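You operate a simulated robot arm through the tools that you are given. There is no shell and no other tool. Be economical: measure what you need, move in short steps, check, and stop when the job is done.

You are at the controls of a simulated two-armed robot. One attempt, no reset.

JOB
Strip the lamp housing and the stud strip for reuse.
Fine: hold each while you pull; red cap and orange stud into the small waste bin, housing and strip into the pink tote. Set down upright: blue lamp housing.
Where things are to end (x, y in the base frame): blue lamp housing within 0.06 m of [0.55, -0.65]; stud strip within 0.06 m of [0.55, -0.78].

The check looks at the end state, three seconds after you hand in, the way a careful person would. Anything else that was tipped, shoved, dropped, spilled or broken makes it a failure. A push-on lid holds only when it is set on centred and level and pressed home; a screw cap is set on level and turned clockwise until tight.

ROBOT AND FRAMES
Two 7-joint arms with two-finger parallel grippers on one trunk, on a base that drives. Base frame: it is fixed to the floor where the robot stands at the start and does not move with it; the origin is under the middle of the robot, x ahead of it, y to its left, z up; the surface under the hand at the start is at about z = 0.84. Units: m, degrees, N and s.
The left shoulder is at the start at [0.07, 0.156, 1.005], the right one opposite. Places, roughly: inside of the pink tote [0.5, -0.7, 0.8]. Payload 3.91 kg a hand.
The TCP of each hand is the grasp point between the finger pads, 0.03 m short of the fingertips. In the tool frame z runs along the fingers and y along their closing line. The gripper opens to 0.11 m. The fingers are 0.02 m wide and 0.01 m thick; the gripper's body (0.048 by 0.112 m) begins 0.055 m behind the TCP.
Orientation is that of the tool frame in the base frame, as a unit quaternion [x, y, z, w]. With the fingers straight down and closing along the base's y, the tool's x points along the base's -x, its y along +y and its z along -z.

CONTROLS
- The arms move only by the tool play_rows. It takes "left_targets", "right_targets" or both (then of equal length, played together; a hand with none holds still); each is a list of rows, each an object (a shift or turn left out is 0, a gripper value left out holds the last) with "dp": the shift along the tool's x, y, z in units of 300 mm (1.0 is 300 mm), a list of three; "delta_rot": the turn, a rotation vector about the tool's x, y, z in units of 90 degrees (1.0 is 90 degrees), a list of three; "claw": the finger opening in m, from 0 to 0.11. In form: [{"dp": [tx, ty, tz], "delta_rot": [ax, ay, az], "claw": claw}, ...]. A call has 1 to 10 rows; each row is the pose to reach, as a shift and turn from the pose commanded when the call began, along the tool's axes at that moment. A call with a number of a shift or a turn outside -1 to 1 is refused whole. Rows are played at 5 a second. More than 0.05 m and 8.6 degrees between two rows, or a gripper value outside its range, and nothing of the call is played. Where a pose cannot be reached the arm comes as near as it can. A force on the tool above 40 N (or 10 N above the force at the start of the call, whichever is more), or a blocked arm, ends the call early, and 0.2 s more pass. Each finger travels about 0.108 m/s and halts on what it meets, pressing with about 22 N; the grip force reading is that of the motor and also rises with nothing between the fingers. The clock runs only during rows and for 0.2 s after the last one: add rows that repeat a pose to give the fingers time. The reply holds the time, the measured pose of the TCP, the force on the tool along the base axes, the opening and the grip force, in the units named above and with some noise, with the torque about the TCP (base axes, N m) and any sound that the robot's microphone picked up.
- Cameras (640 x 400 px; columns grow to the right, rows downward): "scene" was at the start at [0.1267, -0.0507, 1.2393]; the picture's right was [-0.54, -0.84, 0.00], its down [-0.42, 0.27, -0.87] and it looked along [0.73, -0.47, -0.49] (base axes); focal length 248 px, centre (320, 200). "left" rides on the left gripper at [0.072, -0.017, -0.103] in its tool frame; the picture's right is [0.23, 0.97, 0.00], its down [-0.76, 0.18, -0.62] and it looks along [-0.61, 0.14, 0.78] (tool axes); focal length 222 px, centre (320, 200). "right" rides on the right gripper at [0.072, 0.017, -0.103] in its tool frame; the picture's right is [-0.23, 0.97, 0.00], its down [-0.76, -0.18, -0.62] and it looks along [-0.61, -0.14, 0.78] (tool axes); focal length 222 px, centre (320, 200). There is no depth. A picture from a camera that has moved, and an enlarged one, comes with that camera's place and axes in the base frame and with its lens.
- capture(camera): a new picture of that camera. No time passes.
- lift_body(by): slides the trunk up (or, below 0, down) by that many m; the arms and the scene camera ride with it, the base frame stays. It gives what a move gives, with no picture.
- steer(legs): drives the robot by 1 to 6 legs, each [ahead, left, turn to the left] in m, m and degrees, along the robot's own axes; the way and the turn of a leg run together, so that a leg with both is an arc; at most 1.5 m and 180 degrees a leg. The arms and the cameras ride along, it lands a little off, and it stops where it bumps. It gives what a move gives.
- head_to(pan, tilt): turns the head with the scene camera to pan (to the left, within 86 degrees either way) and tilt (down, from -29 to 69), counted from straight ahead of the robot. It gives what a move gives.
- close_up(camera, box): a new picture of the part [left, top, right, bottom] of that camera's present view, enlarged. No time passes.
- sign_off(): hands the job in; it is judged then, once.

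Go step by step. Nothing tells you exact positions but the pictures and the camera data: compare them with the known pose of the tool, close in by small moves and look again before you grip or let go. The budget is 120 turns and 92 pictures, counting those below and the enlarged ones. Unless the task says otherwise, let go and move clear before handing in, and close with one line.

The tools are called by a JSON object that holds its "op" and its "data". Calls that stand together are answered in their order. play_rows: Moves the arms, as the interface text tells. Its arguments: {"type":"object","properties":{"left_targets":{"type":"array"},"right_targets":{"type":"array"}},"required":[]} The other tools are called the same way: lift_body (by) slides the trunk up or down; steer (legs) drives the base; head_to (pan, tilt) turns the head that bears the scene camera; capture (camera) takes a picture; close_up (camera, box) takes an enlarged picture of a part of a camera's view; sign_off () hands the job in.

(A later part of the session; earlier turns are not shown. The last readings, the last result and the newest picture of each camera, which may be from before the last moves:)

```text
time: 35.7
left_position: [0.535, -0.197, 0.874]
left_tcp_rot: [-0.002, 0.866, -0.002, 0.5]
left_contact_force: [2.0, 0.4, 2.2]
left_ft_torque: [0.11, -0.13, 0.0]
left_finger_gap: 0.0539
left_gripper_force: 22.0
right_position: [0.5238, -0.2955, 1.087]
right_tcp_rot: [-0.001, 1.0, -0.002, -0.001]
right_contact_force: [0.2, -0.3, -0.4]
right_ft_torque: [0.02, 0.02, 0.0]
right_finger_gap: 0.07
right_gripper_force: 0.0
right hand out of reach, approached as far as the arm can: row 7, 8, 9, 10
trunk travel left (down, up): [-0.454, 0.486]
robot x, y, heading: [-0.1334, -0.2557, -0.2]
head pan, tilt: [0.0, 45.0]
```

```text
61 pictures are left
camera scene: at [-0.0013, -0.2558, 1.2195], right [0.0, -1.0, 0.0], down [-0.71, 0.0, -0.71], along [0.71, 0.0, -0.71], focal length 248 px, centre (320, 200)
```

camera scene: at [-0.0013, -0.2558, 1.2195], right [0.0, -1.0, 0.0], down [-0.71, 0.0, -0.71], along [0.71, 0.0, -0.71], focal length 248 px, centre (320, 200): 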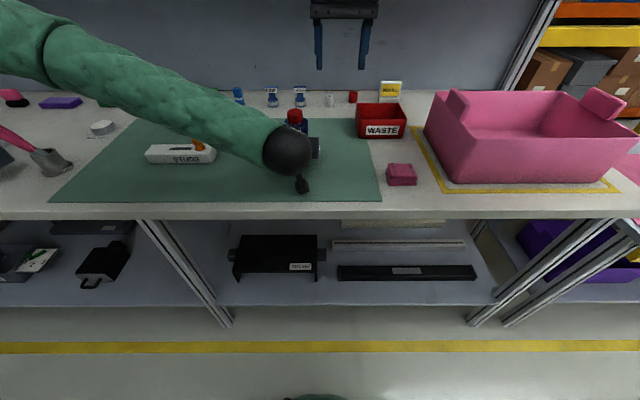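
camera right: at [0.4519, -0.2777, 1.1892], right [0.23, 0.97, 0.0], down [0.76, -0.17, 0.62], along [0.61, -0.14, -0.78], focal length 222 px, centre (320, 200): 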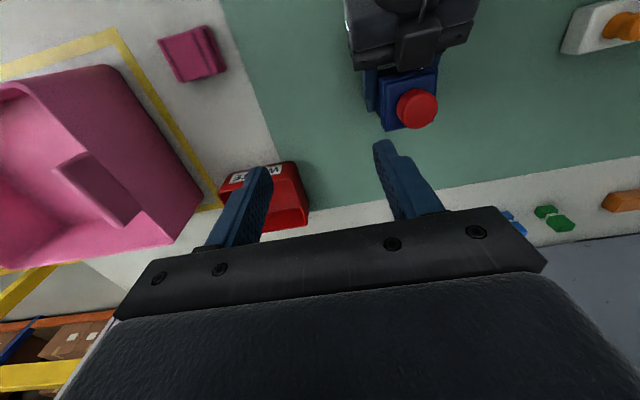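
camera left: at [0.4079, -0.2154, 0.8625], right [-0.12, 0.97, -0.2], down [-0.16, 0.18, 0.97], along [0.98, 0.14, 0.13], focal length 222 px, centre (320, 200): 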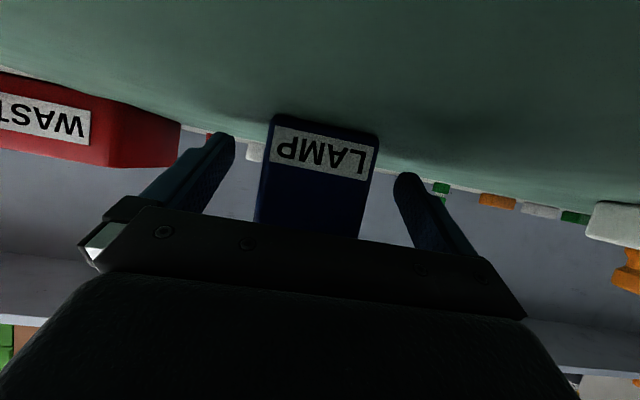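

The right hand stalled short at y ≈ -0.296. I try a different route: forward and lower first, then sideways.

{"op": "play_rows", "data": {"right_targets": [{"dp": [-0.1, 0, 0.03]}, {"dp": [-0.2, 0, 0.07]}, {"dp": [-0.25, 0.08, 0.1]}, {"dp": [-0.25, 0.18, 0.1]}, {"dp": [-0.25, 0.28, 0.1]}, {"dp": [-0.2, 0.33, 0.1]}]}}

```text
time: 37.1
left_position: [0.5344, -0.1979, 0.8755]
left_tcp_rot: [-0.003, 0.866, -0.002, 0.5]
left_contact_force: [-0.4, -0.1, -0.9]
left_ft_torque: [0.03, -0.04, -0.01]
left_finger_gap: 0.0537
left_gripper_force: 21.8
right_position: [0.5647, -0.3063, 1.0573]
right_tcp_rot: [-0.001, 1.0, -0.002, 0.001]
right_contact_force: [-0.5, -0.4, 0.0]
right_ft_torque: [-0.01, -0.03, 0.0]
right_finger_gap: 0.0699
right_gripper_force: 0.1
right hand out of reach, approached as far as the arm can: row 1, 2, 3, 4, 5, 6
trunk travel left (down, up): [-0.454, 0.486]
robot x, y, heading: [-0.1359, -0.2536, -0.1]
head pan, tilt: [0.0, 45.0]
```

It's an arm limit, not an obstacle. The cap is round, so I let the right hand yaw 30° inwards and see whether that frees it.

{"op": "play_rows", "data": {"right_targets": [{"dp": [0, 0.03, 0], "delta_rot": [0, 0, -0.083]}, {"dp": [0, 0.06, 0], "delta_rot": [0, 0, -0.167]}, {"dp": [0, 0.12, 0], "delta_rot": [0, 0, -0.25]}, {"dp": [0, 0.2, 0], "delta_rot": [0, 0, -0.333]}]}}

```text
time: 38.1
left_position: [0.5327, -0.1961, 0.8765]
left_tcp_rot: [-0.003, 0.866, -0.003, 0.5]
left_contact_force: [-0.3, 0.3, -0.9]
left_ft_torque: [-0.01, 0.01, 0.0]
left_finger_gap: 0.054
left_gripper_force: 21.7
right_position: [0.531, -0.2948, 1.0764]
right_tcp_rot: [-0.261, 0.965, -0.002, 0.001]
right_contact_force: [-0.5, 0.2, 0.3]
right_ft_torque: [-0.01, -0.04, 0.02]
right_finger_gap: 0.07
right_gripper_force: 0.1
right hand out of reach, approached as far as the arm can: row 1, 2, 3, 4
trunk travel left (down, up): [-0.454, 0.486]
robot x, y, heading: [-0.135, -0.2531, -0.4]
head pan, tilt: [0.0, 45.0]
```

Yaw isn't the constraint. I look at the right arm's posture.

{"op": "head_to", "data": {"pan": -35, "tilt": 0}}

{"op": "capture", "data": {"camera": "scene"}}

```text
time: 39.3
left_position: [0.5344, -0.1971, 0.8746]
left_tcp_rot: [-0.002, 0.866, -0.003, 0.5]
left_contact_force: [0.0, 0.0, -1.8]
left_ft_torque: [-0.05, 0.02, -0.01]
left_finger_gap: 0.0539
left_gripper_force: 22.0
right_position: [0.5328, -0.2966, 1.0748]
right_tcp_rot: [-0.26, 0.966, -0.001, 0.0]
right_contact_force: [-0.5, -0.3, -0.8]
right_ft_torque: [0.0, 0.02, 0.02]
right_finger_gap: 0.0702
right_gripper_force: 0.1
trunk travel left (down, up): [-0.454, 0.486]
robot x, y, heading: [-0.1356, -0.2525, -0.4]
head pan, tilt: [-35.0, 0.0]
```

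```text
60 pictures are left
camera scene: at [-0.0105, -0.3065, 1.2906], right [-0.58, -0.82, 0.0], down [0.0, 0.0, -1.0], along [0.82, -0.58, 0.0], focal length 248 px, centre (320, 200)
```

scene: 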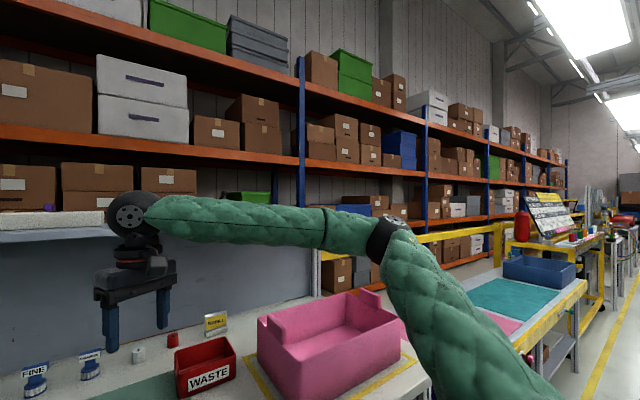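

Both arms can swing inwards only about 10° at this height, and more when the hands are higher relative to the shoulders. So I release the housing, withdraw both hands upwards, then stand a little further back with the trunk lower.

{"op": "play_rows", "data": {"left_targets": [{"claw": 0.07}, {"claw": 0.11}, {"claw": 0.11}, {"dp": [0, 0, -0.117]}, {"dp": [0, 0, -0.233]}, {"dp": [0, 0, -0.35]}, {"dp": [-0.13, 0, -0.425]}, {"dp": [-0.26, 0, -0.5]}, {"dp": [-0.39, 0, -0.575]}, {"dp": [-0.52, 0, -0.65]}], "right_targets": [{"dp": [0, 0, -0.05]}, {"dp": [0, 0, -0.1]}, {"dp": [0, 0, -0.15]}, {"dp": [0, 0, -0.2], "delta_rot": [0, 0, 0.06]}, {"dp": [0, 0, -0.25], "delta_rot": [0, 0, 0.12]}, {"dp": [0, 0, -0.3], "delta_rot": [0, 0, 0.18]}, {"dp": [0, 0, -0.35], "delta_rot": [0, 0, 0.24]}, {"dp": [0, 0, -0.4], "delta_rot": [0, 0, 0.3]}, {"dp": [0, 0, -0.45], "delta_rot": [0, 0, 0.333]}, {"dp": [0, 0, -0.5], "delta_rot": [0, 0, 0.333]}]}}

{"op": "head_to", "data": {"pan": 0, "tilt": 35}}

{"op": "capture", "data": {"camera": "scene"}}

```text
time: 41.5
left_position: [0.4394, -0.1967, 1.1087]
left_tcp_rot: [-0.004, 0.865, -0.001, 0.501]
left_contact_force: [-0.3, 0.4, -0.9]
left_ft_torque: [0.01, 0.03, 0.0]
left_finger_gap: 0.1098
left_gripper_force: 0.1
left hand out of reach, approached as far as the arm can: row 6, 7
right_position: [0.5316, -0.3268, 1.2108]
right_tcp_rot: [0.0, 1.0, -0.001, 0.001]
right_contact_force: [-1.4, 0.2, 1.4]
right_ft_torque: [0.03, -0.03, 0.02]
right_finger_gap: 0.0701
right_gripper_force: 0.1
right hand out of reach, approached as far as the arm can: row 2, 3, 4, 5, 6, 7, 8, 9, 10
trunk travel left (down, up): [-0.454, 0.486]
robot x, y, heading: [-0.1383, -0.2562, -0.2]
head pan, tilt: [-35.0, 0.0]
```

```text
time: 42.5
left_position: [0.4418, -0.1962, 1.1068]
left_tcp_rot: [-0.004, 0.866, -0.001, 0.5]
left_contact_force: [-0.2, 1.0, -0.9]
left_ft_torque: [-0.03, 0.01, 0.0]
left_finger_gap: 0.1101
left_gripper_force: 0.0
right_position: [0.5338, -0.3266, 1.2082]
right_tcp_rot: [-0.001, 1.0, -0.002, 0.0]
right_contact_force: [-0.4, 0.7, -0.1]
right_ft_torque: [0.03, 0.01, 0.02]
right_finger_gap: 0.0699
right_gripper_force: 0.1
trunk travel left (down, up): [-0.454, 0.486]
robot x, y, heading: [-0.1339, -0.251, -0.5]
head pan, tilt: [0.0, 35.0]
```

```text
59 pictures are left
camera scene: at [0.0038, -0.255, 1.2346], right [0.0, -1.0, 0.0], down [-0.57, 0.0, -0.82], along [0.82, 0.0, -0.57], focal length 248 px, centre (320, 200)
```

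scene: 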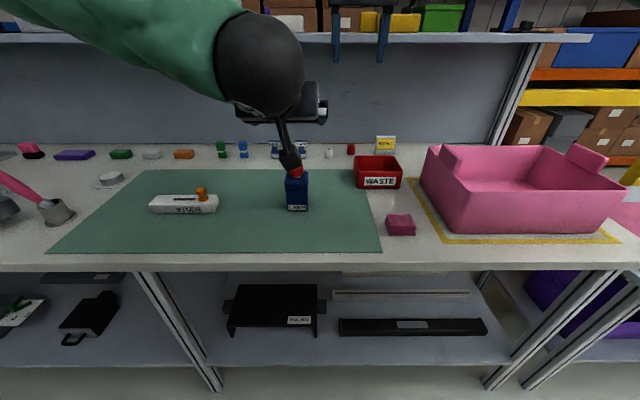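

Raising didn't help, so the limit may instead be the arms keeping clear of each other. I test this: left hand out of the way, then right hand inwards.

{"op": "play_rows", "data": {"left_targets": [{"dp": [0, 0.14, 0]}, {"dp": [0, 0.28, 0]}, {"dp": [0, 0.42, 0]}, {"dp": [0, 0.56, 0]}, {"dp": [0, 0.7, 0]}, {"dp": [0, 0.83, 0]}, {"dp": [0, 0.83, 0]}]}}

{"op": "play_rows", "data": {"right_targets": [{"dp": [0, 0.1, 0.1]}, {"dp": [0, 0.2, 0.2]}, {"dp": [0, 0.3, 0.3]}, {"dp": [0, 0.4, 0.4]}, {"dp": [0, 0.4, 0.5]}]}}

```text
time: 44.1
left_position: [0.4414, 0.0527, 1.1049]
left_tcp_rot: [-0.003, 0.866, 0.0, 0.5]
left_contact_force: [0.5, -0.3, 0.8]
left_ft_torque: [-0.01, 0.04, 0.01]
left_finger_gap: 0.1101
left_gripper_force: 0.2
left hand out of reach, approached as far as the arm can: row 4, 5
right_position: [0.5332, -0.3283, 1.2085]
right_tcp_rot: [0.0, 1.0, 0.0, 0.0]
right_contact_force: [0.1, 0.2, -0.2]
right_ft_torque: [0.02, -0.02, 0.02]
right_finger_gap: 0.0701
right_gripper_force: 0.0
trunk travel left (down, up): [-0.454, 0.486]
robot x, y, heading: [-0.1362, -0.2574, -0.1]
head pan, tilt: [0.0, 35.0]
```

```text
time: 45.3
left_position: [0.4429, 0.0529, 1.1037]
left_tcp_rot: [-0.004, 0.866, -0.001, 0.5]
left_contact_force: [0.1, 0.1, -0.3]
left_ft_torque: [-0.01, -0.01, -0.01]
left_finger_gap: 0.1101
left_gripper_force: 0.1
right_position: [0.5149, -0.2944, 1.1002]
right_tcp_rot: [-0.001, 1.0, -0.002, 0.0]
right_contact_force: [0.4, -1.3, 0.1]
right_ft_torque: [-0.01, -0.01, -0.03]
right_finger_gap: 0.0697
right_gripper_force: 0.0
right hand out of reach, approached as far as the arm can: row 1, 2, 3, 4, 5
trunk travel left (down, up): [-0.454, 0.486]
robot x, y, heading: [-0.1342, -0.2538, -0.1]
head pan, tilt: [0.0, 35.0]
```

Arm avoidance isn't it either; lower seems to give more inward reach. I test with the right hand lower, staying above the cap height.

{"op": "play_rows", "data": {"right_targets": [{"dp": [0, 0, 0.1]}, {"dp": [0, 0, 0.2]}, {"dp": [0, 0.05, 0.28]}, {"dp": [-0.05, 0.15, 0.28]}, {"dp": [-0.1, 0.25, 0.28]}, {"dp": [-0.1, 0.33, 0.28]}]}}

```text
time: 46.7
left_position: [0.4411, 0.0556, 1.1058]
left_tcp_rot: [-0.004, 0.865, -0.001, 0.501]
left_contact_force: [-0.1, -0.4, 1.4]
left_ft_torque: [-0.02, -0.01, -0.01]
left_finger_gap: 0.11
left_gripper_force: 0.0
right_position: [0.5214, -0.2872, 1.02]
right_tcp_rot: [-0.001, 1.0, -0.001, 0.001]
right_contact_force: [-1.0, -0.6, 0.4]
right_ft_torque: [0.01, -0.01, 0.03]
right_finger_gap: 0.0701
right_gripper_force: 0.0
right hand out of reach, approached as far as the arm can: row 3, 4, 5, 6
trunk travel left (down, up): [-0.454, 0.486]
robot x, y, heading: [-0.1315, -0.2543, -0.2]
head pan, tilt: [0.0, 35.0]
```

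The right arm's inward limit is firm at about 12°. I test how far the left arm reaches across with its hand yawed 35° inwards, after moving the right hand out of the way.

{"op": "play_rows", "data": {"left_targets": [{"dp": [-0.01, 0, 0.017], "delta_rot": [0.034, 0, 0.019]}, {"dp": [-0.02, 0, 0.035], "delta_rot": [0.067, 0, 0.039]}, {"dp": [-0.03, -0.1, 0.052], "delta_rot": [0.101, 0, 0.058]}, {"dp": [-0.04, -0.2, 0.069], "delta_rot": [0.135, 0, 0.078]}, {"dp": [-0.05, -0.33, 0.087], "delta_rot": [0.169, 0, 0.097]}, {"dp": [-0.06, -0.46, 0.104], "delta_rot": [0.202, 0, 0.117]}, {"dp": [-0.07, -0.6, 0.121], "delta_rot": [0.236, 0, 0.136]}, {"dp": [-0.08, -0.73, 0.138], "delta_rot": [0.27, 0, 0.155]}, {"dp": [-0.09, -0.86, 0.155], "delta_rot": [0.303, 0, 0.175]}, {"dp": [-0.1, -1.0, 0.173], "delta_rot": [0.337, 0, 0.194]}], "right_targets": [{"dp": [0, -0.1, -0.08]}, {"dp": [0, -0.2, -0.16]}, {"dp": [0, -0.3, -0.24]}, {"dp": [0, -0.4, -0.3]}, {"dp": [0, -0.5, -0.3]}, {"dp": [0, -0.6, -0.3]}, {"dp": [0, -0.7, -0.3]}, {"dp": [0, -0.8, -0.3]}, {"dp": [0, -0.8, -0.3]}, {"dp": [0, -0.8, -0.3]}]}}

{"op": "play_rows", "data": {"left_targets": [{"dp": [0.0, -0.05, 0.05]}, {"dp": [0, -0.1, 0.1]}, {"dp": [0, -0.15, 0.15]}]}}

```text
time: 48.9
left_position: [0.5035, -0.247, 1.1042]
left_tcp_rot: [0.257, 0.826, -0.152, 0.478]
left_contact_force: [1.0, 0.7, -0.2]
left_ft_torque: [-0.02, 0.02, 0.02]
left_finger_gap: 0.1099
left_gripper_force: 0.1
right_position: [0.523, -0.5256, 1.1121]
right_tcp_rot: [-0.002, 1.0, -0.001, -0.001]
right_contact_force: [0.3, -0.4, 0.4]
right_ft_torque: [0.01, 0.02, 0.0]
right_finger_gap: 0.0698
right_gripper_force: 0.1
trunk travel left (down, up): [-0.454, 0.486]
robot x, y, heading: [-0.1344, -0.2523, -0.1]
head pan, tilt: [0.0, 35.0]
```

```text
time: 49.7
left_position: [0.5101, -0.3044, 1.0845]
left_tcp_rot: [0.257, 0.826, -0.153, 0.478]
left_contact_force: [0.8, -0.1, 0.3]
left_ft_torque: [-0.03, 0.0, 0.01]
left_finger_gap: 0.1101
left_gripper_force: 0.0
right_position: [0.5231, -0.5252, 1.112]
right_tcp_rot: [-0.001, 1.0, -0.001, -0.001]
right_contact_force: [0.8, -0.5, -0.7]
right_ft_torque: [-0.01, 0.03, 0.0]
right_finger_gap: 0.0699
right_gripper_force: 0.0
trunk travel left (down, up): [-0.454, 0.486]
robot x, y, heading: [-0.1344, -0.2509, -0.1]
head pan, tilt: [0.0, 35.0]
```

With the hand yawed inwards the left arm reaches well across. So I'll stand to the right, turned 35° left: the left hand then squares up to the housing and the cap lies almost straight ahead of the right shoulder.

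{"op": "steer", "data": {"legs": [[0.0, -0.276, 0], [0.069, 0, 0], [0, 0, 35]]}}

{"op": "head_to", "data": {"pan": 0, "tilt": 40}}

{"op": "capture", "data": {"camera": "scene"}}

```text
time: 53.9
left_position: [0.4864, -0.1981, 1.085]
left_tcp_rot: [-0.007, 0.864, 0.001, 0.503]
left_contact_force: [0.2, -0.5, -0.6]
left_ft_torque: [0.04, 0.02, -0.01]
left_finger_gap: 0.11
left_gripper_force: 0.0
right_position: [0.6244, -0.3709, 1.1138]
right_tcp_rot: [-0.306, 0.952, -0.002, 0.001]
right_contact_force: [0.0, 0.2, -0.5]
right_ft_torque: [-0.05, -0.01, -0.01]
right_finger_gap: 0.0701
right_gripper_force: 0.1
trunk travel left (down, up): [-0.454, 0.486]
robot x, y, heading: [-0.0685, -0.5331, 35.2]
head pan, tilt: [0.0, 35.0]
```

```text
time: 54.5
left_position: [0.4863, -0.1979, 1.0848]
left_tcp_rot: [-0.008, 0.865, 0.002, 0.502]
left_contact_force: [0.0, 0.2, -0.3]
left_ft_torque: [0.05, 0.01, -0.01]
left_finger_gap: 0.1103
left_gripper_force: 0.0
right_position: [0.6247, -0.3703, 1.1138]
right_tcp_rot: [-0.306, 0.952, -0.001, 0.0]
right_contact_force: [0.1, 0.2, 0.6]
right_ft_torque: [0.03, 0.01, 0.03]
right_finger_gap: 0.0699
right_gripper_force: 0.0
trunk travel left (down, up): [-0.454, 0.486]
robot x, y, heading: [-0.0701, -0.5288, 35.3]
head pan, tilt: [0.0, 40.0]
```

```text
58 pictures are left
camera scene: at [0.0427, -0.4531, 1.227], right [0.58, -0.82, 0.0], down [-0.52, -0.37, -0.77], along [0.62, 0.44, -0.64], focal length 248 px, centre (320, 200)
```

scene: 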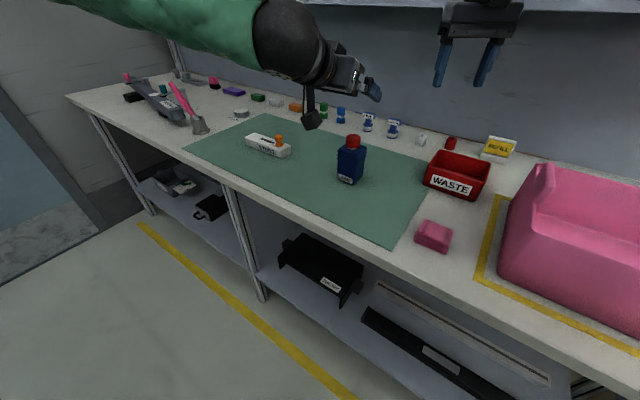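

The left hand is squared up facing the housing. I lower it to the pre-grasp point again.

{"op": "play_rows", "data": {"left_targets": [{"dp": [0.04, 0, -0.1]}, {"dp": [0.15, 0, -0.04]}, {"dp": [0.26, 0, 0.0]}, {"dp": [0.35, 0, 0.04]}, {"dp": [0.44, 0, 0.08]}, {"dp": [0.524, -0.007, 0.126]}, {"dp": [0.524, -0.007, 0.126]}]}}

{"op": "capture", "data": {"camera": "left"}}

```text
time: 56.1
left_position: [0.4397, -0.2025, 0.9284]
left_tcp_rot: [-0.007, 0.865, 0.002, 0.502]
left_contact_force: [-1.0, 0.4, 0.0]
left_ft_torque: [-0.03, 0.0, 0.0]
left_finger_gap: 0.11
left_gripper_force: 0.1
right_position: [0.6258, -0.3709, 1.1124]
right_tcp_rot: [-0.307, 0.952, -0.002, 0.002]
right_contact_force: [-0.4, -0.9, 0.3]
right_ft_torque: [-0.01, -0.01, 0.02]
right_finger_gap: 0.0699
right_gripper_force: 0.1
trunk travel left (down, up): [-0.454, 0.486]
robot x, y, heading: [-0.0689, -0.5273, 35.5]
head pan, tilt: [0.0, 40.0]
```

```text
57 pictures are left
camera left: at [0.3152, -0.2214, 0.9162], right [-0.13, 0.97, -0.2], down [-0.17, 0.18, 0.97], along [0.98, 0.16, 0.14], focal length 222 px, centre (320, 200)
```

left: 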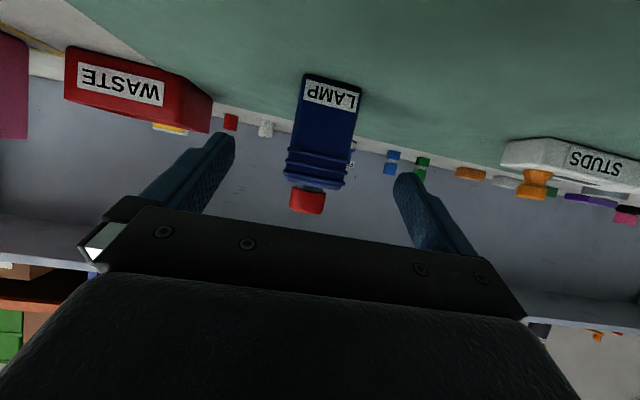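

The view matches before. I advance to grasp depth with a 5 mm correction and close.

{"op": "play_rows", "data": {"left_targets": [{"dp": [0, 0.017, 0.08]}, {"dp": [0, 0.017, 0.16]}, {"dp": [0, 0.017, 0.24]}, {"dp": [0, 0.017, 0.31]}, {"dp": [0, 0.017, 0.364]}, {"dp": [0, 0.017, 0.364]}, {"dp": [0, 0.017, 0.364], "claw": 0.07}, {"dp": [0, 0.017, 0.364], "claw": 0.05}, {"dp": [0, 0.017, 0.364], "claw": 0.03}, {"dp": [0, 0.017, 0.364], "claw": 0.03}]}}

{"op": "close_up", "data": {"camera": "scene", "box": [300, 100, 420, 200]}}

```text
time: 58.4
left_position: [0.5102, -0.1699, 0.8921]
left_tcp_rot: [-0.006, 0.865, 0.001, 0.501]
left_contact_force: [0.0, 0.2, 0.2]
left_ft_torque: [0.05, -0.02, 0.04]
left_finger_gap: 0.0536
left_gripper_force: 21.9
left hand out of reach, approached as far as the arm can: row 3, 4, 5, 6, 7, 8, 9, 10
right_position: [0.6263, -0.3701, 1.1135]
right_tcp_rot: [-0.307, 0.952, -0.001, 0.0]
right_contact_force: [-0.5, 0.5, -1.0]
right_ft_torque: [0.0, 0.02, 0.03]
right_finger_gap: 0.07
right_gripper_force: 0.1
trunk travel left (down, up): [-0.454, 0.486]
robot x, y, heading: [-0.0679, -0.5299, 35.4]
head pan, tilt: [0.0, 40.0]
```

```text
4.00 times, centred on (360, 150) of scene
camera zoom: at [0.0427, -0.4529, 1.227], right [0.58, -0.82, 0.0], down [-0.52, -0.37, -0.77], along [0.62, 0.44, -0.64], focal length 992 px, centre (160, 400)
```

zoom: 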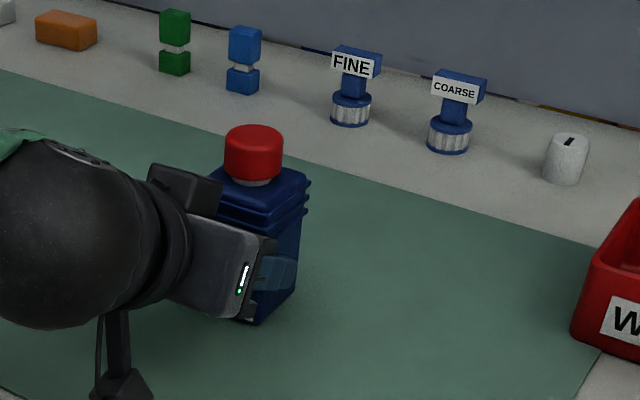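

The left hand hit its inward limit early and gripped the front edge of the housing, sliding it about 27 mm left; it's still upright. I open, nudge the base forward about 22 mm to seat the fingers deeper, and re-close.

{"op": "play_rows", "data": {"left_targets": [{"claw": 0.08}, {"claw": 0.11}, {"claw": 0.11}]}}

{"op": "steer", "data": {"legs": [[0.019, -0.013, 0]]}}

{"op": "capture", "data": {"camera": "left"}}

```text
time: 59.1
left_position: [0.5114, -0.1717, 0.8903]
left_tcp_rot: [-0.007, 0.865, 0.002, 0.502]
left_contact_force: [-0.6, -0.2, 0.1]
left_ft_torque: [-0.01, 0.02, 0.03]
left_finger_gap: 0.1099
left_gripper_force: 0.1
right_position: [0.625, -0.3705, 1.1135]
right_tcp_rot: [-0.306, 0.952, -0.002, 0.001]
right_contact_force: [-0.5, -0.3, -0.1]
right_ft_torque: [0.01, 0.0, 0.01]
right_finger_gap: 0.0698
right_gripper_force: 0.0
trunk travel left (down, up): [-0.454, 0.486]
robot x, y, heading: [-0.0641, -0.5294, 35.1]
head pan, tilt: [0.0, 40.0]
```

```text
time: 60.0
left_position: [0.5358, -0.1706, 0.8909]
left_tcp_rot: [-0.007, 0.865, 0.002, 0.502]
left_contact_force: [-0.3, -0.6, -0.2]
left_ft_torque: [-0.03, 0.01, -0.03]
left_finger_gap: 0.1099
left_gripper_force: 0.1
right_position: [0.6505, -0.3697, 1.1117]
right_tcp_rot: [-0.306, 0.952, -0.001, -0.001]
right_contact_force: [0.3, -0.3, 0.4]
right_ft_torque: [0.01, 0.03, -0.01]
right_finger_gap: 0.0702
right_gripper_force: 0.0
trunk travel left (down, up): [-0.454, 0.486]
robot x, y, heading: [-0.0417, -0.5298, 35.0]
head pan, tilt: [0.0, 40.0]
```

```text
55 pictures are left
camera left: at [0.4097, -0.19, 0.8777], right [-0.13, 0.97, -0.2], down [-0.16, 0.18, 0.97], along [0.98, 0.15, 0.14], focal length 222 px, centre (320, 200)
```

left: 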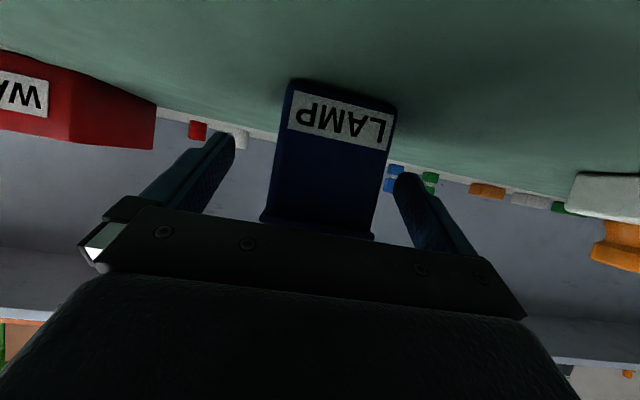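

The fingers now straddle the housing properly. I lower 16 mm to stay off the ridges, then close.

{"op": "play_rows", "data": {"left_targets": [{"dp": [0.025, 0, 0.014]}, {"dp": [0.049, 0, 0.028]}, {"dp": [0.049, 0, 0.028]}]}}

{"op": "play_rows", "data": {"left_targets": [{"claw": 0.07}, {"claw": 0.05}, {"claw": 0.03}, {"claw": 0.03}]}}

{"op": "close_up", "data": {"camera": "scene", "box": [280, 90, 420, 200]}}

```text
time: 60.8
left_position: [0.5293, -0.1664, 0.8777]
left_tcp_rot: [-0.006, 0.865, 0.0, 0.503]
left_contact_force: [-0.2, -0.1, -0.6]
left_ft_torque: [0.01, 0.02, -0.01]
left_finger_gap: 0.1098
left_gripper_force: 0.1
left hand out of reach, approached as far as the arm can: row 1, 2, 3
right_position: [0.6476, -0.3699, 1.1135]
right_tcp_rot: [-0.305, 0.952, -0.002, 0.001]
right_contact_force: [0.4, -0.2, -0.1]
right_ft_torque: [-0.01, 0.01, 0.02]
right_finger_gap: 0.0698
right_gripper_force: 0.1
trunk travel left (down, up): [-0.454, 0.486]
robot x, y, heading: [-0.0451, -0.5302, 35.3]
head pan, tilt: [0.0, 40.0]
```

```text
time: 61.8
left_position: [0.5303, -0.1655, 0.8781]
left_tcp_rot: [-0.006, 0.865, 0.0, 0.501]
left_contact_force: [0.6, 0.9, 1.0]
left_ft_torque: [0.07, 0.02, 0.05]
left_finger_gap: 0.054
left_gripper_force: 22.0
right_position: [0.6492, -0.3699, 1.1141]
right_tcp_rot: [-0.305, 0.952, -0.002, 0.0]
right_contact_force: [0.0, -0.3, -0.1]
right_ft_torque: [0.0, 0.04, 0.01]
right_finger_gap: 0.0701
right_gripper_force: 0.0
trunk travel left (down, up): [-0.454, 0.486]
robot x, y, heading: [-0.0467, -0.5291, 35.3]
head pan, tilt: [0.0, 40.0]
```

```text
3.64 times, centred on (350, 145) of scene
camera zoom: at [0.0654, -0.4528, 1.227], right [0.58, -0.82, 0.0], down [-0.52, -0.37, -0.77], along [0.62, 0.44, -0.64], focal length 902 px, centre (211, 400)
```

zoom: 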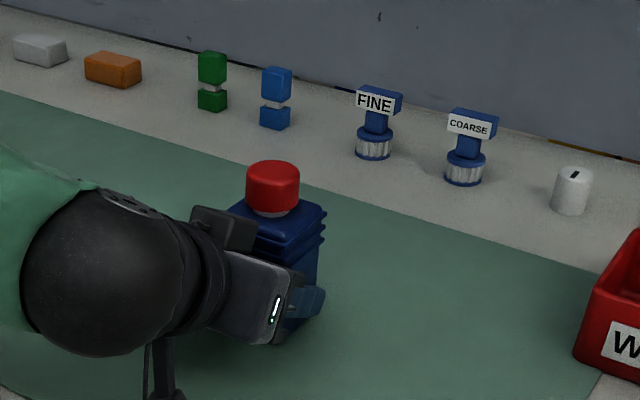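

Firm, well-placed grip; the cap is at about (0.542, -0.166). Now the right hand goes above it.

{"op": "play_rows", "data": {"right_targets": [{"dp": [-0.013, 0.095, 0]}, {"dp": [-0.026, 0.19, 0]}, {"dp": [-0.039, 0.285, 0]}, {"dp": [-0.052, 0.38, 0]}, {"dp": [-0.066, 0.476, 0.03]}, {"dp": [-0.079, 0.571, 0.08]}, {"dp": [-0.092, 0.666, 0.14]}, {"dp": [-0.105, 0.761, 0.2]}, {"dp": [-0.105, 0.761, 0.2]}]}}

{"op": "capture", "data": {"camera": "right"}}

{"op": "capture", "data": {"camera": "scene"}}

```text
time: 63.8
left_position: [0.5295, -0.166, 0.8774]
left_tcp_rot: [-0.006, 0.865, 0.0, 0.502]
left_contact_force: [-1.4, -2.4, 5.4]
left_ft_torque: [0.09, 0.0, 0.02]
left_finger_gap: 0.0536
left_gripper_force: 22.3
right_position: [0.5455, -0.175, 1.0579]
right_tcp_rot: [-0.306, 0.952, -0.002, 0.0]
right_contact_force: [-0.7, 0.6, -0.9]
right_ft_torque: [-0.01, -0.02, 0.0]
right_finger_gap: 0.0702
right_gripper_force: 0.1
right hand out of reach, approached as far as the arm can: row 8, 9
trunk travel left (down, up): [-0.454, 0.486]
robot x, y, heading: [-0.0442, -0.5313, 35.5]
head pan, tilt: [0.0, 40.0]
```

```text
53 pictures are left
camera right: at [0.4758, -0.2022, 1.1604], right [-0.38, 0.92, 0.0], down [0.72, 0.3, 0.62], along [0.58, 0.24, -0.78], focal length 222 px, centre (320, 200)
```

right: 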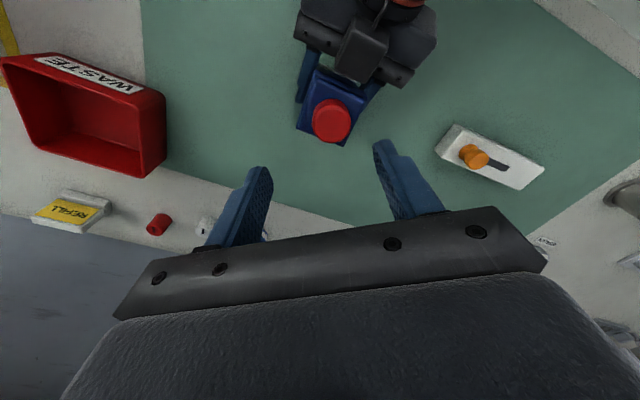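

```text
52 pictures are left
camera scene: at [0.0652, -0.4527, 1.227], right [0.58, -0.82, 0.0], down [-0.52, -0.37, -0.77], along [0.62, 0.44, -0.64], focal length 248 px, centre (320, 200)
```

scene: 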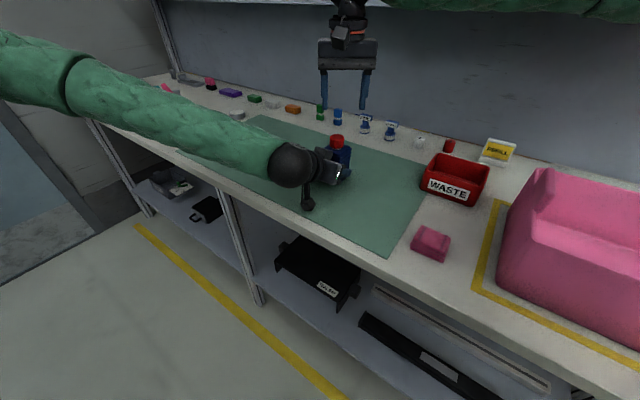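

The right hand is within 1 cm of the cap axis. I lower part way with the last sideways correction, and check.

{"op": "play_rows", "data": {"right_targets": [{"dp": [0, 0.01, 0.05]}, {"dp": [0, 0.02, 0.1]}, {"dp": [-0.005, 0.033, 0.14]}, {"dp": [-0.005, 0.033, 0.14]}]}}

{"op": "capture", "data": {"camera": "right"}}

{"op": "close_up", "data": {"camera": "scene", "box": [280, 80, 420, 200]}}

```text
time: 64.8
left_position: [0.5308, -0.1656, 0.8781]
left_tcp_rot: [-0.007, 0.865, 0.001, 0.502]
left_contact_force: [0.5, -0.7, 4.7]
left_ft_torque: [0.16, -0.02, 0.04]
left_finger_gap: 0.054
left_gripper_force: 22.1
right_position: [0.5406, -0.1678, 1.0147]
right_tcp_rot: [-0.306, 0.952, -0.001, 0.0]
right_contact_force: [0.1, 0.1, 0.0]
right_ft_torque: [0.0, -0.02, -0.01]
right_finger_gap: 0.0701
right_gripper_force: 0.1
trunk travel left (down, up): [-0.454, 0.486]
robot x, y, heading: [-0.0433, -0.5309, 35.2]
head pan, tilt: [0.0, 40.0]
```

```text
51 pictures are left
camera right: at [0.4718, -0.195, 1.1175], right [-0.38, 0.92, 0.0], down [0.72, 0.3, 0.62], along [0.58, 0.24, -0.78], focal length 222 px, centre (320, 200)
```

right: 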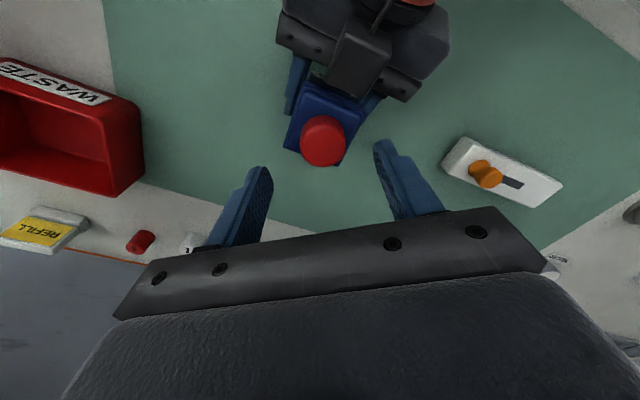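

```text
3.33 times, centred on (350, 140) of scene
camera zoom: at [0.0654, -0.4527, 1.227], right [0.58, -0.82, 0.0], down [-0.52, -0.37, -0.77], along [0.62, 0.44, -0.64], focal length 826 px, centre (220, 400)
```

zoom: 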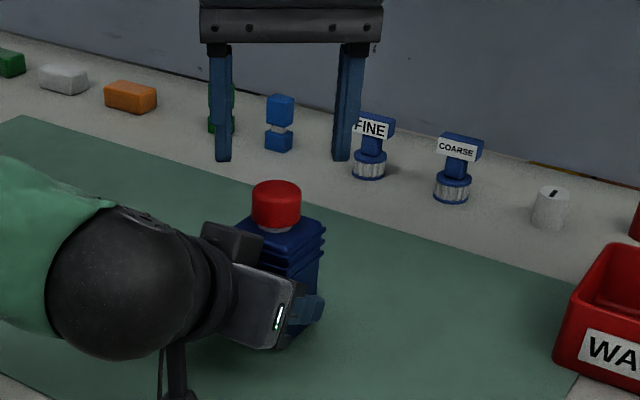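

The fingers straddle the cap axis to within 4 mm. I lower so the tips reach just above the housing shoulder, then close on the cap.

{"op": "play_rows", "data": {"right_targets": [{"dp": [0.005, 0.01, 0.03], "claw": 0.058}, {"dp": [0.005, 0.01, 0.08], "claw": 0.058}, {"dp": [0.005, 0.01, 0.12], "claw": 0.058}, {"dp": [0.005, 0.01, 0.14], "claw": 0.058}, {"dp": [0.005, 0.01, 0.14], "claw": 0.058}]}}

{"op": "close_up", "data": {"camera": "scene", "box": [300, 80, 400, 180]}}

```text
time: 66.0
left_position: [0.531, -0.1665, 0.878]
left_tcp_rot: [-0.006, 0.865, 0.0, 0.502]
left_contact_force: [-0.4, 0.4, 3.3]
left_ft_torque: [0.16, 0.01, 0.06]
left_finger_gap: 0.0538
left_gripper_force: 21.7
right_position: [0.5376, -0.1694, 0.9714]
right_tcp_rot: [-0.306, 0.952, -0.001, 0.001]
right_contact_force: [-0.5, 0.1, -0.4]
right_ft_torque: [-0.01, 0.01, -0.02]
right_finger_gap: 0.0582
right_gripper_force: 0.3
right hand out of reach, approached as far as the arm can: row 1, 2, 3, 4, 5
trunk travel left (down, up): [-0.454, 0.486]
robot x, y, heading: [-0.0466, -0.5262, 35.1]
head pan, tilt: [0.0, 40.0]
```

```text
4.00 times, centred on (350, 130) of scene
camera zoom: at [0.0653, -0.4527, 1.227], right [0.58, -0.82, 0.0], down [-0.52, -0.37, -0.77], along [0.62, 0.44, -0.64], focal length 992 px, centre (200, 480)
```

zoom: 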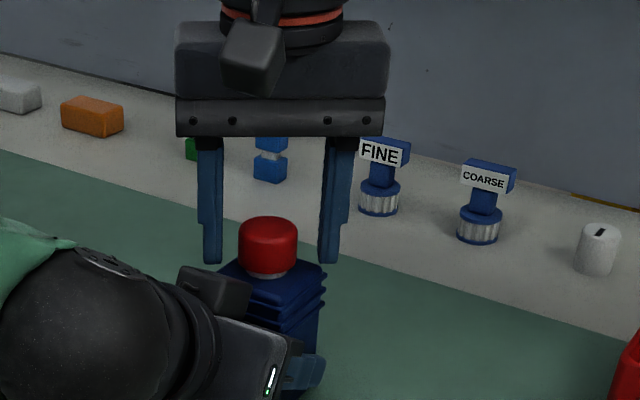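

The fingers bracket the cap neatly. I close the right hand on it.

{"op": "play_rows", "data": {"right_targets": [{"claw": 0.045}, {"claw": 0.03}, {"claw": 0.02}, {"claw": 0.02}]}}

{"op": "close_up", "data": {"camera": "scene", "box": [300, 80, 400, 180]}}

```text
time: 67.0
left_position: [0.5303, -0.1654, 0.878]
left_tcp_rot: [-0.006, 0.866, 0.0, 0.501]
left_contact_force: [-0.2, -0.6, 3.6]
left_ft_torque: [0.07, -0.04, -0.02]
left_finger_gap: 0.0537
left_gripper_force: 22.0
right_position: [0.5377, -0.1694, 0.9722]
right_tcp_rot: [-0.306, 0.952, -0.001, 0.0]
right_contact_force: [-0.3, -0.3, -0.1]
right_ft_torque: [0.05, 0.01, 0.0]
right_finger_gap: 0.0309
right_gripper_force: 21.7
trunk travel left (down, up): [-0.454, 0.486]
robot x, y, heading: [-0.0429, -0.532, 35.1]
head pan, tilt: [0.0, 40.0]
heard: snap
```

```text
4.00 times, centred on (350, 130) of scene
camera zoom: at [0.0654, -0.4529, 1.227], right [0.58, -0.82, 0.0], down [-0.52, -0.37, -0.77], along [0.62, 0.44, -0.64], focal length 992 px, centre (200, 480)
```

zoom: 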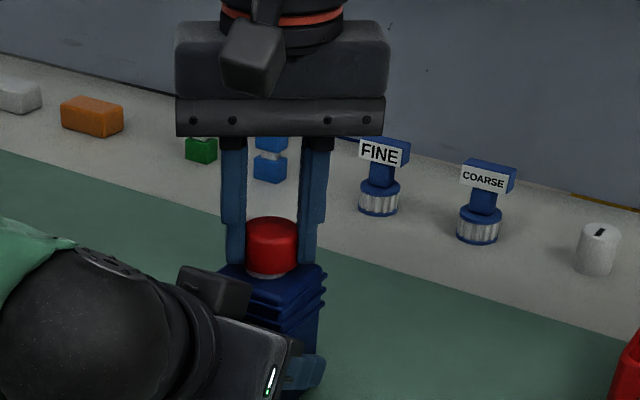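

A snap was heard and the fingers hold at 31 mm. I pull straight up slowly.

{"op": "play_rows", "data": {"right_targets": [{"dp": [0, 0, -0.02]}, {"dp": [0, 0, -0.04]}, {"dp": [0, 0, -0.08]}, {"dp": [0, 0, -0.12]}, {"dp": [0, 0, -0.18]}]}}

{"op": "close_up", "data": {"camera": "scene", "box": [280, 60, 400, 180]}}

```text
time: 68.2
left_position: [0.5317, -0.1663, 0.8768]
left_tcp_rot: [-0.005, 0.865, -0.001, 0.502]
left_contact_force: [-2.1, -0.8, 3.6]
left_ft_torque: [0.07, 0.02, 0.01]
left_finger_gap: 0.0536
left_gripper_force: 22.2
right_position: [0.5368, -0.1694, 1.0276]
right_tcp_rot: [-0.305, 0.952, -0.001, 0.0]
right_contact_force: [0.2, -0.2, -0.1]
right_ft_torque: [0.02, 0.0, 0.0]
right_finger_gap: 0.0306
right_gripper_force: 22.5
trunk travel left (down, up): [-0.454, 0.486]
robot x, y, heading: [-0.0455, -0.5321, 35.1]
head pan, tilt: [0.0, 40.0]
```

```text
3.33 times, centred on (340, 120) of scene
camera zoom: at [0.0653, -0.4528, 1.227], right [0.58, -0.82, 0.0], down [-0.52, -0.37, -0.77], along [0.62, 0.44, -0.64], focal length 826 px, centre (253, 467)
```

zoom: 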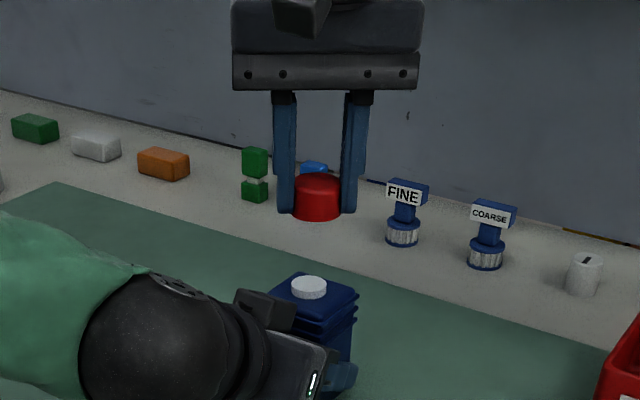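

The cap is off cleanly and the housing still stands in the left hand. I carry the cap over the waste bin.

{"op": "play_rows", "data": {"right_targets": [{"dp": [0.0, -0.05, -0.07]}, {"dp": [0.03, -0.15, -0.1]}, {"dp": [0.05, -0.27, -0.1]}, {"dp": [0.07, -0.4, -0.1]}, {"dp": [0.09, -0.52, -0.1]}, {"dp": [0.1, -0.64, -0.1]}, {"dp": [0.12, -0.76, -0.1]}, {"dp": [0.135, -0.87, -0.1]}, {"dp": [0.15, -0.974, -0.1]}, {"dp": [0.15, -0.974, -0.1]}]}}

{"op": "capture", "data": {"camera": "right"}}

{"op": "capture", "data": {"camera": "scene"}}

```text
time: 70.3
left_position: [0.5294, -0.1659, 0.8783]
left_tcp_rot: [-0.007, 0.865, 0.0, 0.503]
left_contact_force: [-1.7, 1.2, 1.6]
left_ft_torque: [0.13, 0.04, -0.02]
left_finger_gap: 0.0537
left_gripper_force: 22.2
right_position: [0.6717, -0.4324, 1.0568]
right_tcp_rot: [-0.307, 0.952, -0.001, 0.0]
right_contact_force: [0.8, 0.1, 0.1]
right_ft_torque: [-0.03, 0.02, -0.01]
right_finger_gap: 0.0305
right_gripper_force: 22.3
trunk travel left (down, up): [-0.454, 0.486]
robot x, y, heading: [-0.0452, -0.5314, 35.4]
head pan, tilt: [0.0, 40.0]
```

```text
46 pictures are left
camera right: at [0.6042, -0.46, 1.1598], right [-0.38, 0.92, 0.0], down [0.72, 0.3, 0.62], along [0.58, 0.24, -0.78], focal length 222 px, centre (320, 200)
```

right: 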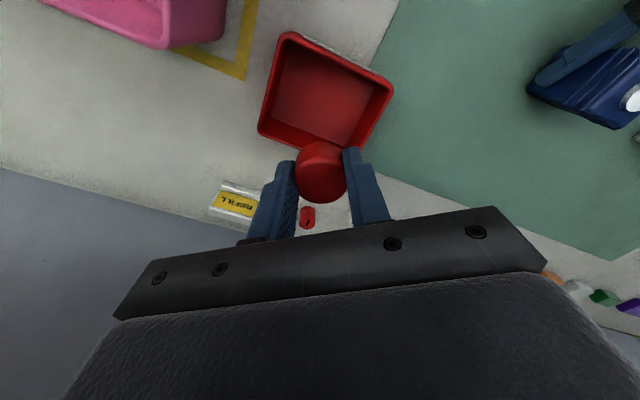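

```text
45 pictures are left
camera scene: at [0.0652, -0.4525, 1.227], right [0.58, -0.82, 0.0], down [-0.52, -0.37, -0.77], along [0.62, 0.44, -0.64], focal length 248 px, centre (320, 200)
```

scene: 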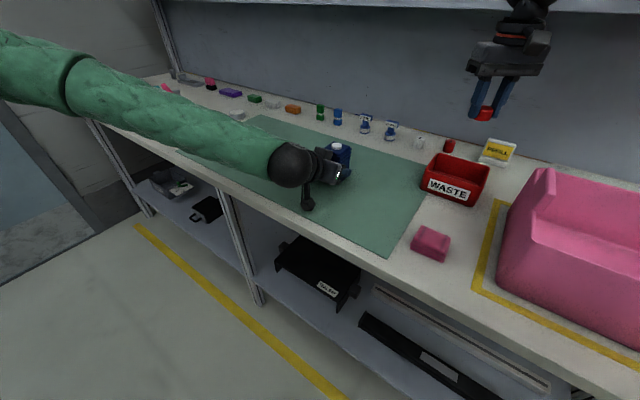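

The hand is right over the bin's centre. I lower inside and release the cap.

{"op": "play_rows", "data": {"right_targets": [{"dp": [0, 0.01, 0.1]}, {"dp": [0, 0.01, 0.2]}, {"dp": [0, 0.01, 0.3]}, {"dp": [0, 0.01, 0.4]}, {"dp": [0, 0.01, 0.48]}, {"dp": [0, 0.01, 0.52]}, {"dp": [0, 0.01, 0.52]}]}}

{"op": "close_up", "data": {"camera": "scene", "box": [390, 100, 520, 220]}}

```text
time: 72.0
left_position: [0.5308, -0.1657, 0.8775]
left_tcp_rot: [-0.007, 0.865, 0.001, 0.502]
left_contact_force: [0.3, -0.8, 2.8]
left_ft_torque: [0.09, -0.06, -0.03]
left_finger_gap: 0.0541
left_gripper_force: 21.5
right_position: [0.6706, -0.4309, 0.9008]
right_tcp_rot: [-0.306, 0.952, -0.002, 0.0]
right_contact_force: [-0.2, -0.1, 0.0]
right_ft_torque: [0.01, 0.0, 0.0]
right_finger_gap: 0.0323
right_gripper_force: 22.2
trunk travel left (down, up): [-0.454, 0.486]
robot x, y, heading: [-0.0431, -0.5296, 35.5]
head pan, tilt: [0.0, 40.0]
```

```text
3.33 times, centred on (455, 160) of scene
camera zoom: at [0.0655, -0.4529, 1.227], right [0.58, -0.82, 0.0], down [-0.52, -0.37, -0.77], along [0.62, 0.44, -0.64], focal length 826 px, centre (-130, 333)
```

zoom: 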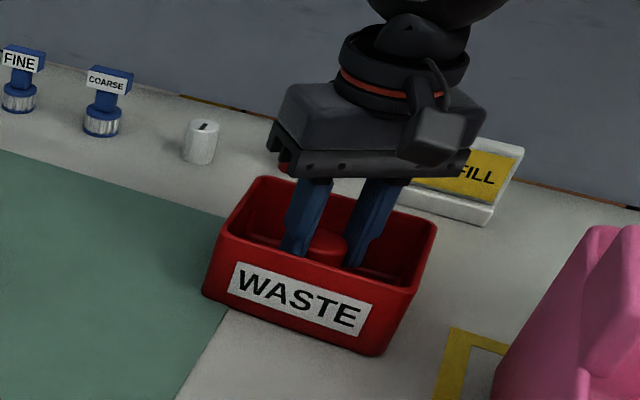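

The cap is inside the bin. I open just enough to release, then lift out.

{"op": "play_rows", "data": {"right_targets": [{"claw": 0.045}, {"claw": 0.055}, {"claw": 0.055}, {"dp": [0, 0, -0.1]}, {"dp": [0, 0, -0.25]}, {"dp": [0, 0, -0.4]}, {"dp": [0, 0, -0.55]}, {"dp": [0, 0, -0.65]}, {"dp": [0, 0, -0.7]}]}}

{"op": "capture", "data": {"camera": "right"}}

```text
time: 74.0
left_position: [0.5301, -0.1654, 0.8777]
left_tcp_rot: [-0.005, 0.865, -0.001, 0.501]
left_contact_force: [-1.6, 1.4, 2.9]
left_ft_torque: [0.11, 0.08, 0.02]
left_finger_gap: 0.0536
left_gripper_force: 21.6
right_position: [0.6701, -0.4295, 1.1111]
right_tcp_rot: [-0.307, 0.952, -0.002, 0.001]
right_contact_force: [0.6, -0.8, -0.6]
right_ft_torque: [-0.02, -0.04, -0.03]
right_finger_gap: 0.0551
right_gripper_force: 0.0
trunk travel left (down, up): [-0.454, 0.486]
robot x, y, heading: [-0.0468, -0.5284, 35.0]
head pan, tilt: [0.0, 40.0]
```

```text
43 pictures are left
camera right: at [0.6007, -0.4577, 1.2132], right [-0.38, 0.92, 0.0], down [0.72, 0.3, 0.62], along [0.58, 0.24, -0.78], focal length 222 px, centre (320, 200)
```

right: 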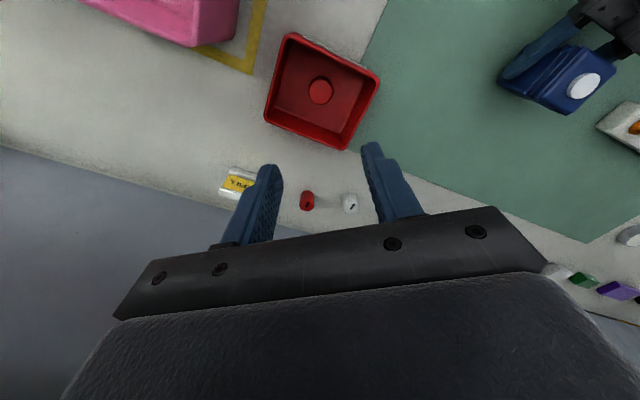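

The cap lies in the bin. Now the left hand lets go and backs out the way it came, so the right hand can take the housing from above.

{"op": "play_rows", "data": {"left_targets": [{"claw": 0.07}, {"claw": 0.11}, {"claw": 0.11}, {"dp": [0, 0, -0.117]}, {"dp": [0, 0, -0.233]}, {"dp": [0, 0, -0.35]}, {"dp": [-0.13, 0.1, -0.425]}, {"dp": [-0.26, 0.2, -0.5]}, {"dp": [-0.39, 0.3, -0.575]}, {"dp": [-0.52, 0.42, -0.65]}], "right_targets": [{}, {"delta_rot": [0, 0, 0.05]}, {"delta_rot": [0, 0, 0.1]}, {"delta_rot": [0, 0, 0.15]}, {"delta_rot": [0, 0, 0.2]}, {"delta_rot": [0, 0, 0.25]}, {"delta_rot": [0, 0, 0.3]}, {"delta_rot": [0, 0, 0.35]}, {"delta_rot": [0, 0, 0.395], "claw": 0.09}, {"delta_rot": [0, 0, 0.395], "claw": 0.09}]}}

{"op": "capture", "data": {"camera": "scene"}}

```text
refused: row 7 steps farther than a row can; nothing moved
```

```text
42 pictures are left
camera scene: at [0.0652, -0.4528, 1.227], right [0.58, -0.82, 0.0], down [-0.52, -0.37, -0.77], along [0.62, 0.44, -0.64], focal length 248 px, centre (320, 200)
```

scene: 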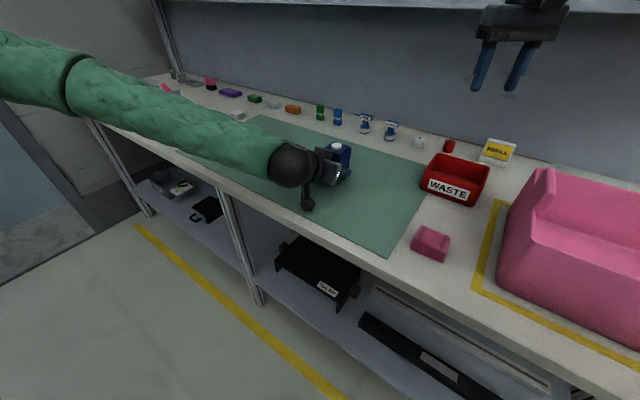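

One row stepped too far and nothing moved; I repeat it with smaller steps.

{"op": "play_rows", "data": {"left_targets": [{"claw": 0.07}, {"claw": 0.11}, {"claw": 0.11}, {"dp": [0, 0, -0.117]}, {"dp": [0, 0, -0.233]}, {"dp": [0, 0, -0.35]}, {"dp": [-0.1, 0.05, -0.4]}, {"dp": [-0.2, 0.1, -0.45]}, {"dp": [-0.3, 0.15, -0.5]}, {"dp": [-0.4, 0.2, -0.55]}], "right_targets": [{}, {"delta_rot": [0, 0, 0.05]}, {"delta_rot": [0, 0, 0.1]}, {"delta_rot": [0, 0, 0.15]}, {"delta_rot": [0, 0, 0.2]}, {"delta_rot": [0, 0, 0.25]}, {"delta_rot": [0, 0, 0.3]}, {"delta_rot": [0, 0, 0.35]}, {"delta_rot": [0, 0, 0.395], "claw": 0.09}, {"delta_rot": [0, 0, 0.395], "claw": 0.09}]}}

{"op": "play_rows", "data": {"left_targets": [{"dp": [-0.05, 0.13, -0.02]}, {"dp": [-0.1, 0.26, -0.05]}, {"dp": [-0.1, 0.4, -0.05]}, {"dp": [-0.1, 0.53, -0.05]}]}}

{"op": "capture", "data": {"camera": "scene"}}

```text
time: 76.2
left_position: [0.4473, -0.1083, 1.0642]
left_tcp_rot: [-0.007, 0.865, 0.001, 0.502]
left_contact_force: [-0.2, 0.1, 0.2]
left_ft_torque: [0.02, 0.0, 0.03]
left_finger_gap: 0.1099
left_gripper_force: 0.1
right_position: [0.6675, -0.4308, 1.1121]
right_tcp_rot: [-0.001, 1.0, -0.001, 0.001]
right_contact_force: [-0.1, -0.9, 0.7]
right_ft_torque: [0.05, -0.03, -0.01]
right_finger_gap: 0.0901
right_gripper_force: 0.1
trunk travel left (down, up): [-0.454, 0.486]
robot x, y, heading: [-0.0463, -0.5274, 35.3]
head pan, tilt: [0.0, 40.0]
```

```text
time: 77.2
left_position: [0.4446, 0.0535, 1.0979]
left_tcp_rot: [-0.006, 0.865, 0.001, 0.502]
left_contact_force: [0.0, -0.2, 0.1]
left_ft_torque: [0.01, 0.01, 0.02]
left_finger_gap: 0.1097
left_gripper_force: 0.1
right_position: [0.6709, -0.4301, 1.1106]
right_tcp_rot: [-0.001, 1.0, -0.001, 0.0]
right_contact_force: [0.0, -0.3, 0.9]
right_ft_torque: [0.01, 0.02, 0.02]
right_finger_gap: 0.09
right_gripper_force: 0.0
trunk travel left (down, up): [-0.454, 0.486]
robot x, y, heading: [-0.0479, -0.5274, 35.0]
head pan, tilt: [0.0, 40.0]
```

```text
41 pictures are left
camera scene: at [0.0654, -0.4533, 1.2271], right [0.58, -0.82, 0.0], down [-0.52, -0.37, -0.77], along [0.62, 0.44, -0.64], focal length 248 px, centre (320, 200)
```

scene: 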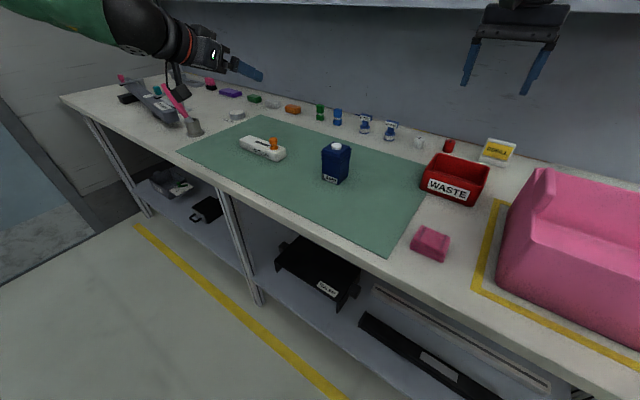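

The housing stands free and upright. I bring the right hand over it, closing along y.

{"op": "play_rows", "data": {"right_targets": [{"dp": [0.047, 0.098, 0]}, {"dp": [0.094, 0.196, 0]}, {"dp": [0.141, 0.293, 0]}, {"dp": [0.188, 0.391, 0]}, {"dp": [0.235, 0.489, 0]}, {"dp": [0.282, 0.587, 0.02]}, {"dp": [0.329, 0.684, 0.06]}, {"dp": [0.376, 0.782, 0.11]}, {"dp": [0.423, 0.88, 0.17]}, {"dp": [0.423, 0.88, 0.17]}]}}

{"op": "capture", "data": {"camera": "right"}}

```text
time: 79.3
left_position: [0.4427, 0.053, 1.0985]
left_tcp_rot: [-0.006, 0.865, 0.001, 0.502]
left_contact_force: [-0.4, 0.6, -0.3]
left_ft_torque: [0.0, -0.08, -0.01]
left_finger_gap: 0.1101
left_gripper_force: 0.0
right_position: [0.5472, -0.1757, 1.065]
right_tcp_rot: [-0.001, 1.0, -0.001, 0.002]
right_contact_force: [-0.5, 0.6, 0.2]
right_ft_torque: [0.03, -0.01, -0.01]
right_finger_gap: 0.0897
right_gripper_force: 0.1
right hand out of reach, approached as far as the arm can: row 9, 10
trunk travel left (down, up): [-0.454, 0.486]
robot x, y, heading: [-0.0451, -0.5291, 35.3]
head pan, tilt: [0.0, 40.0]
```

```text
40 pictures are left
camera right: at [0.4742, -0.1576, 1.1677], right [0.23, 0.97, 0.0], down [0.76, -0.18, 0.63], along [0.61, -0.14, -0.78], focal length 222 px, centre (320, 200)
```

right: 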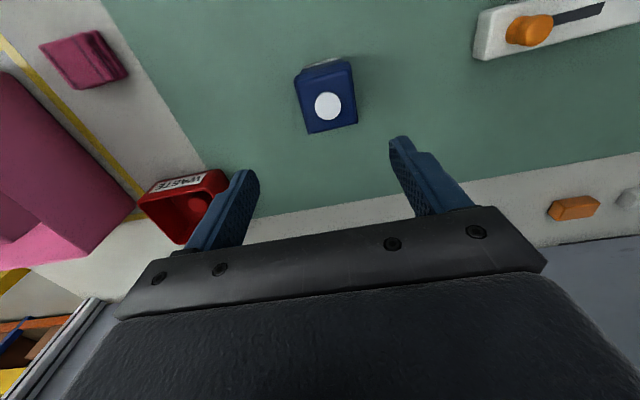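

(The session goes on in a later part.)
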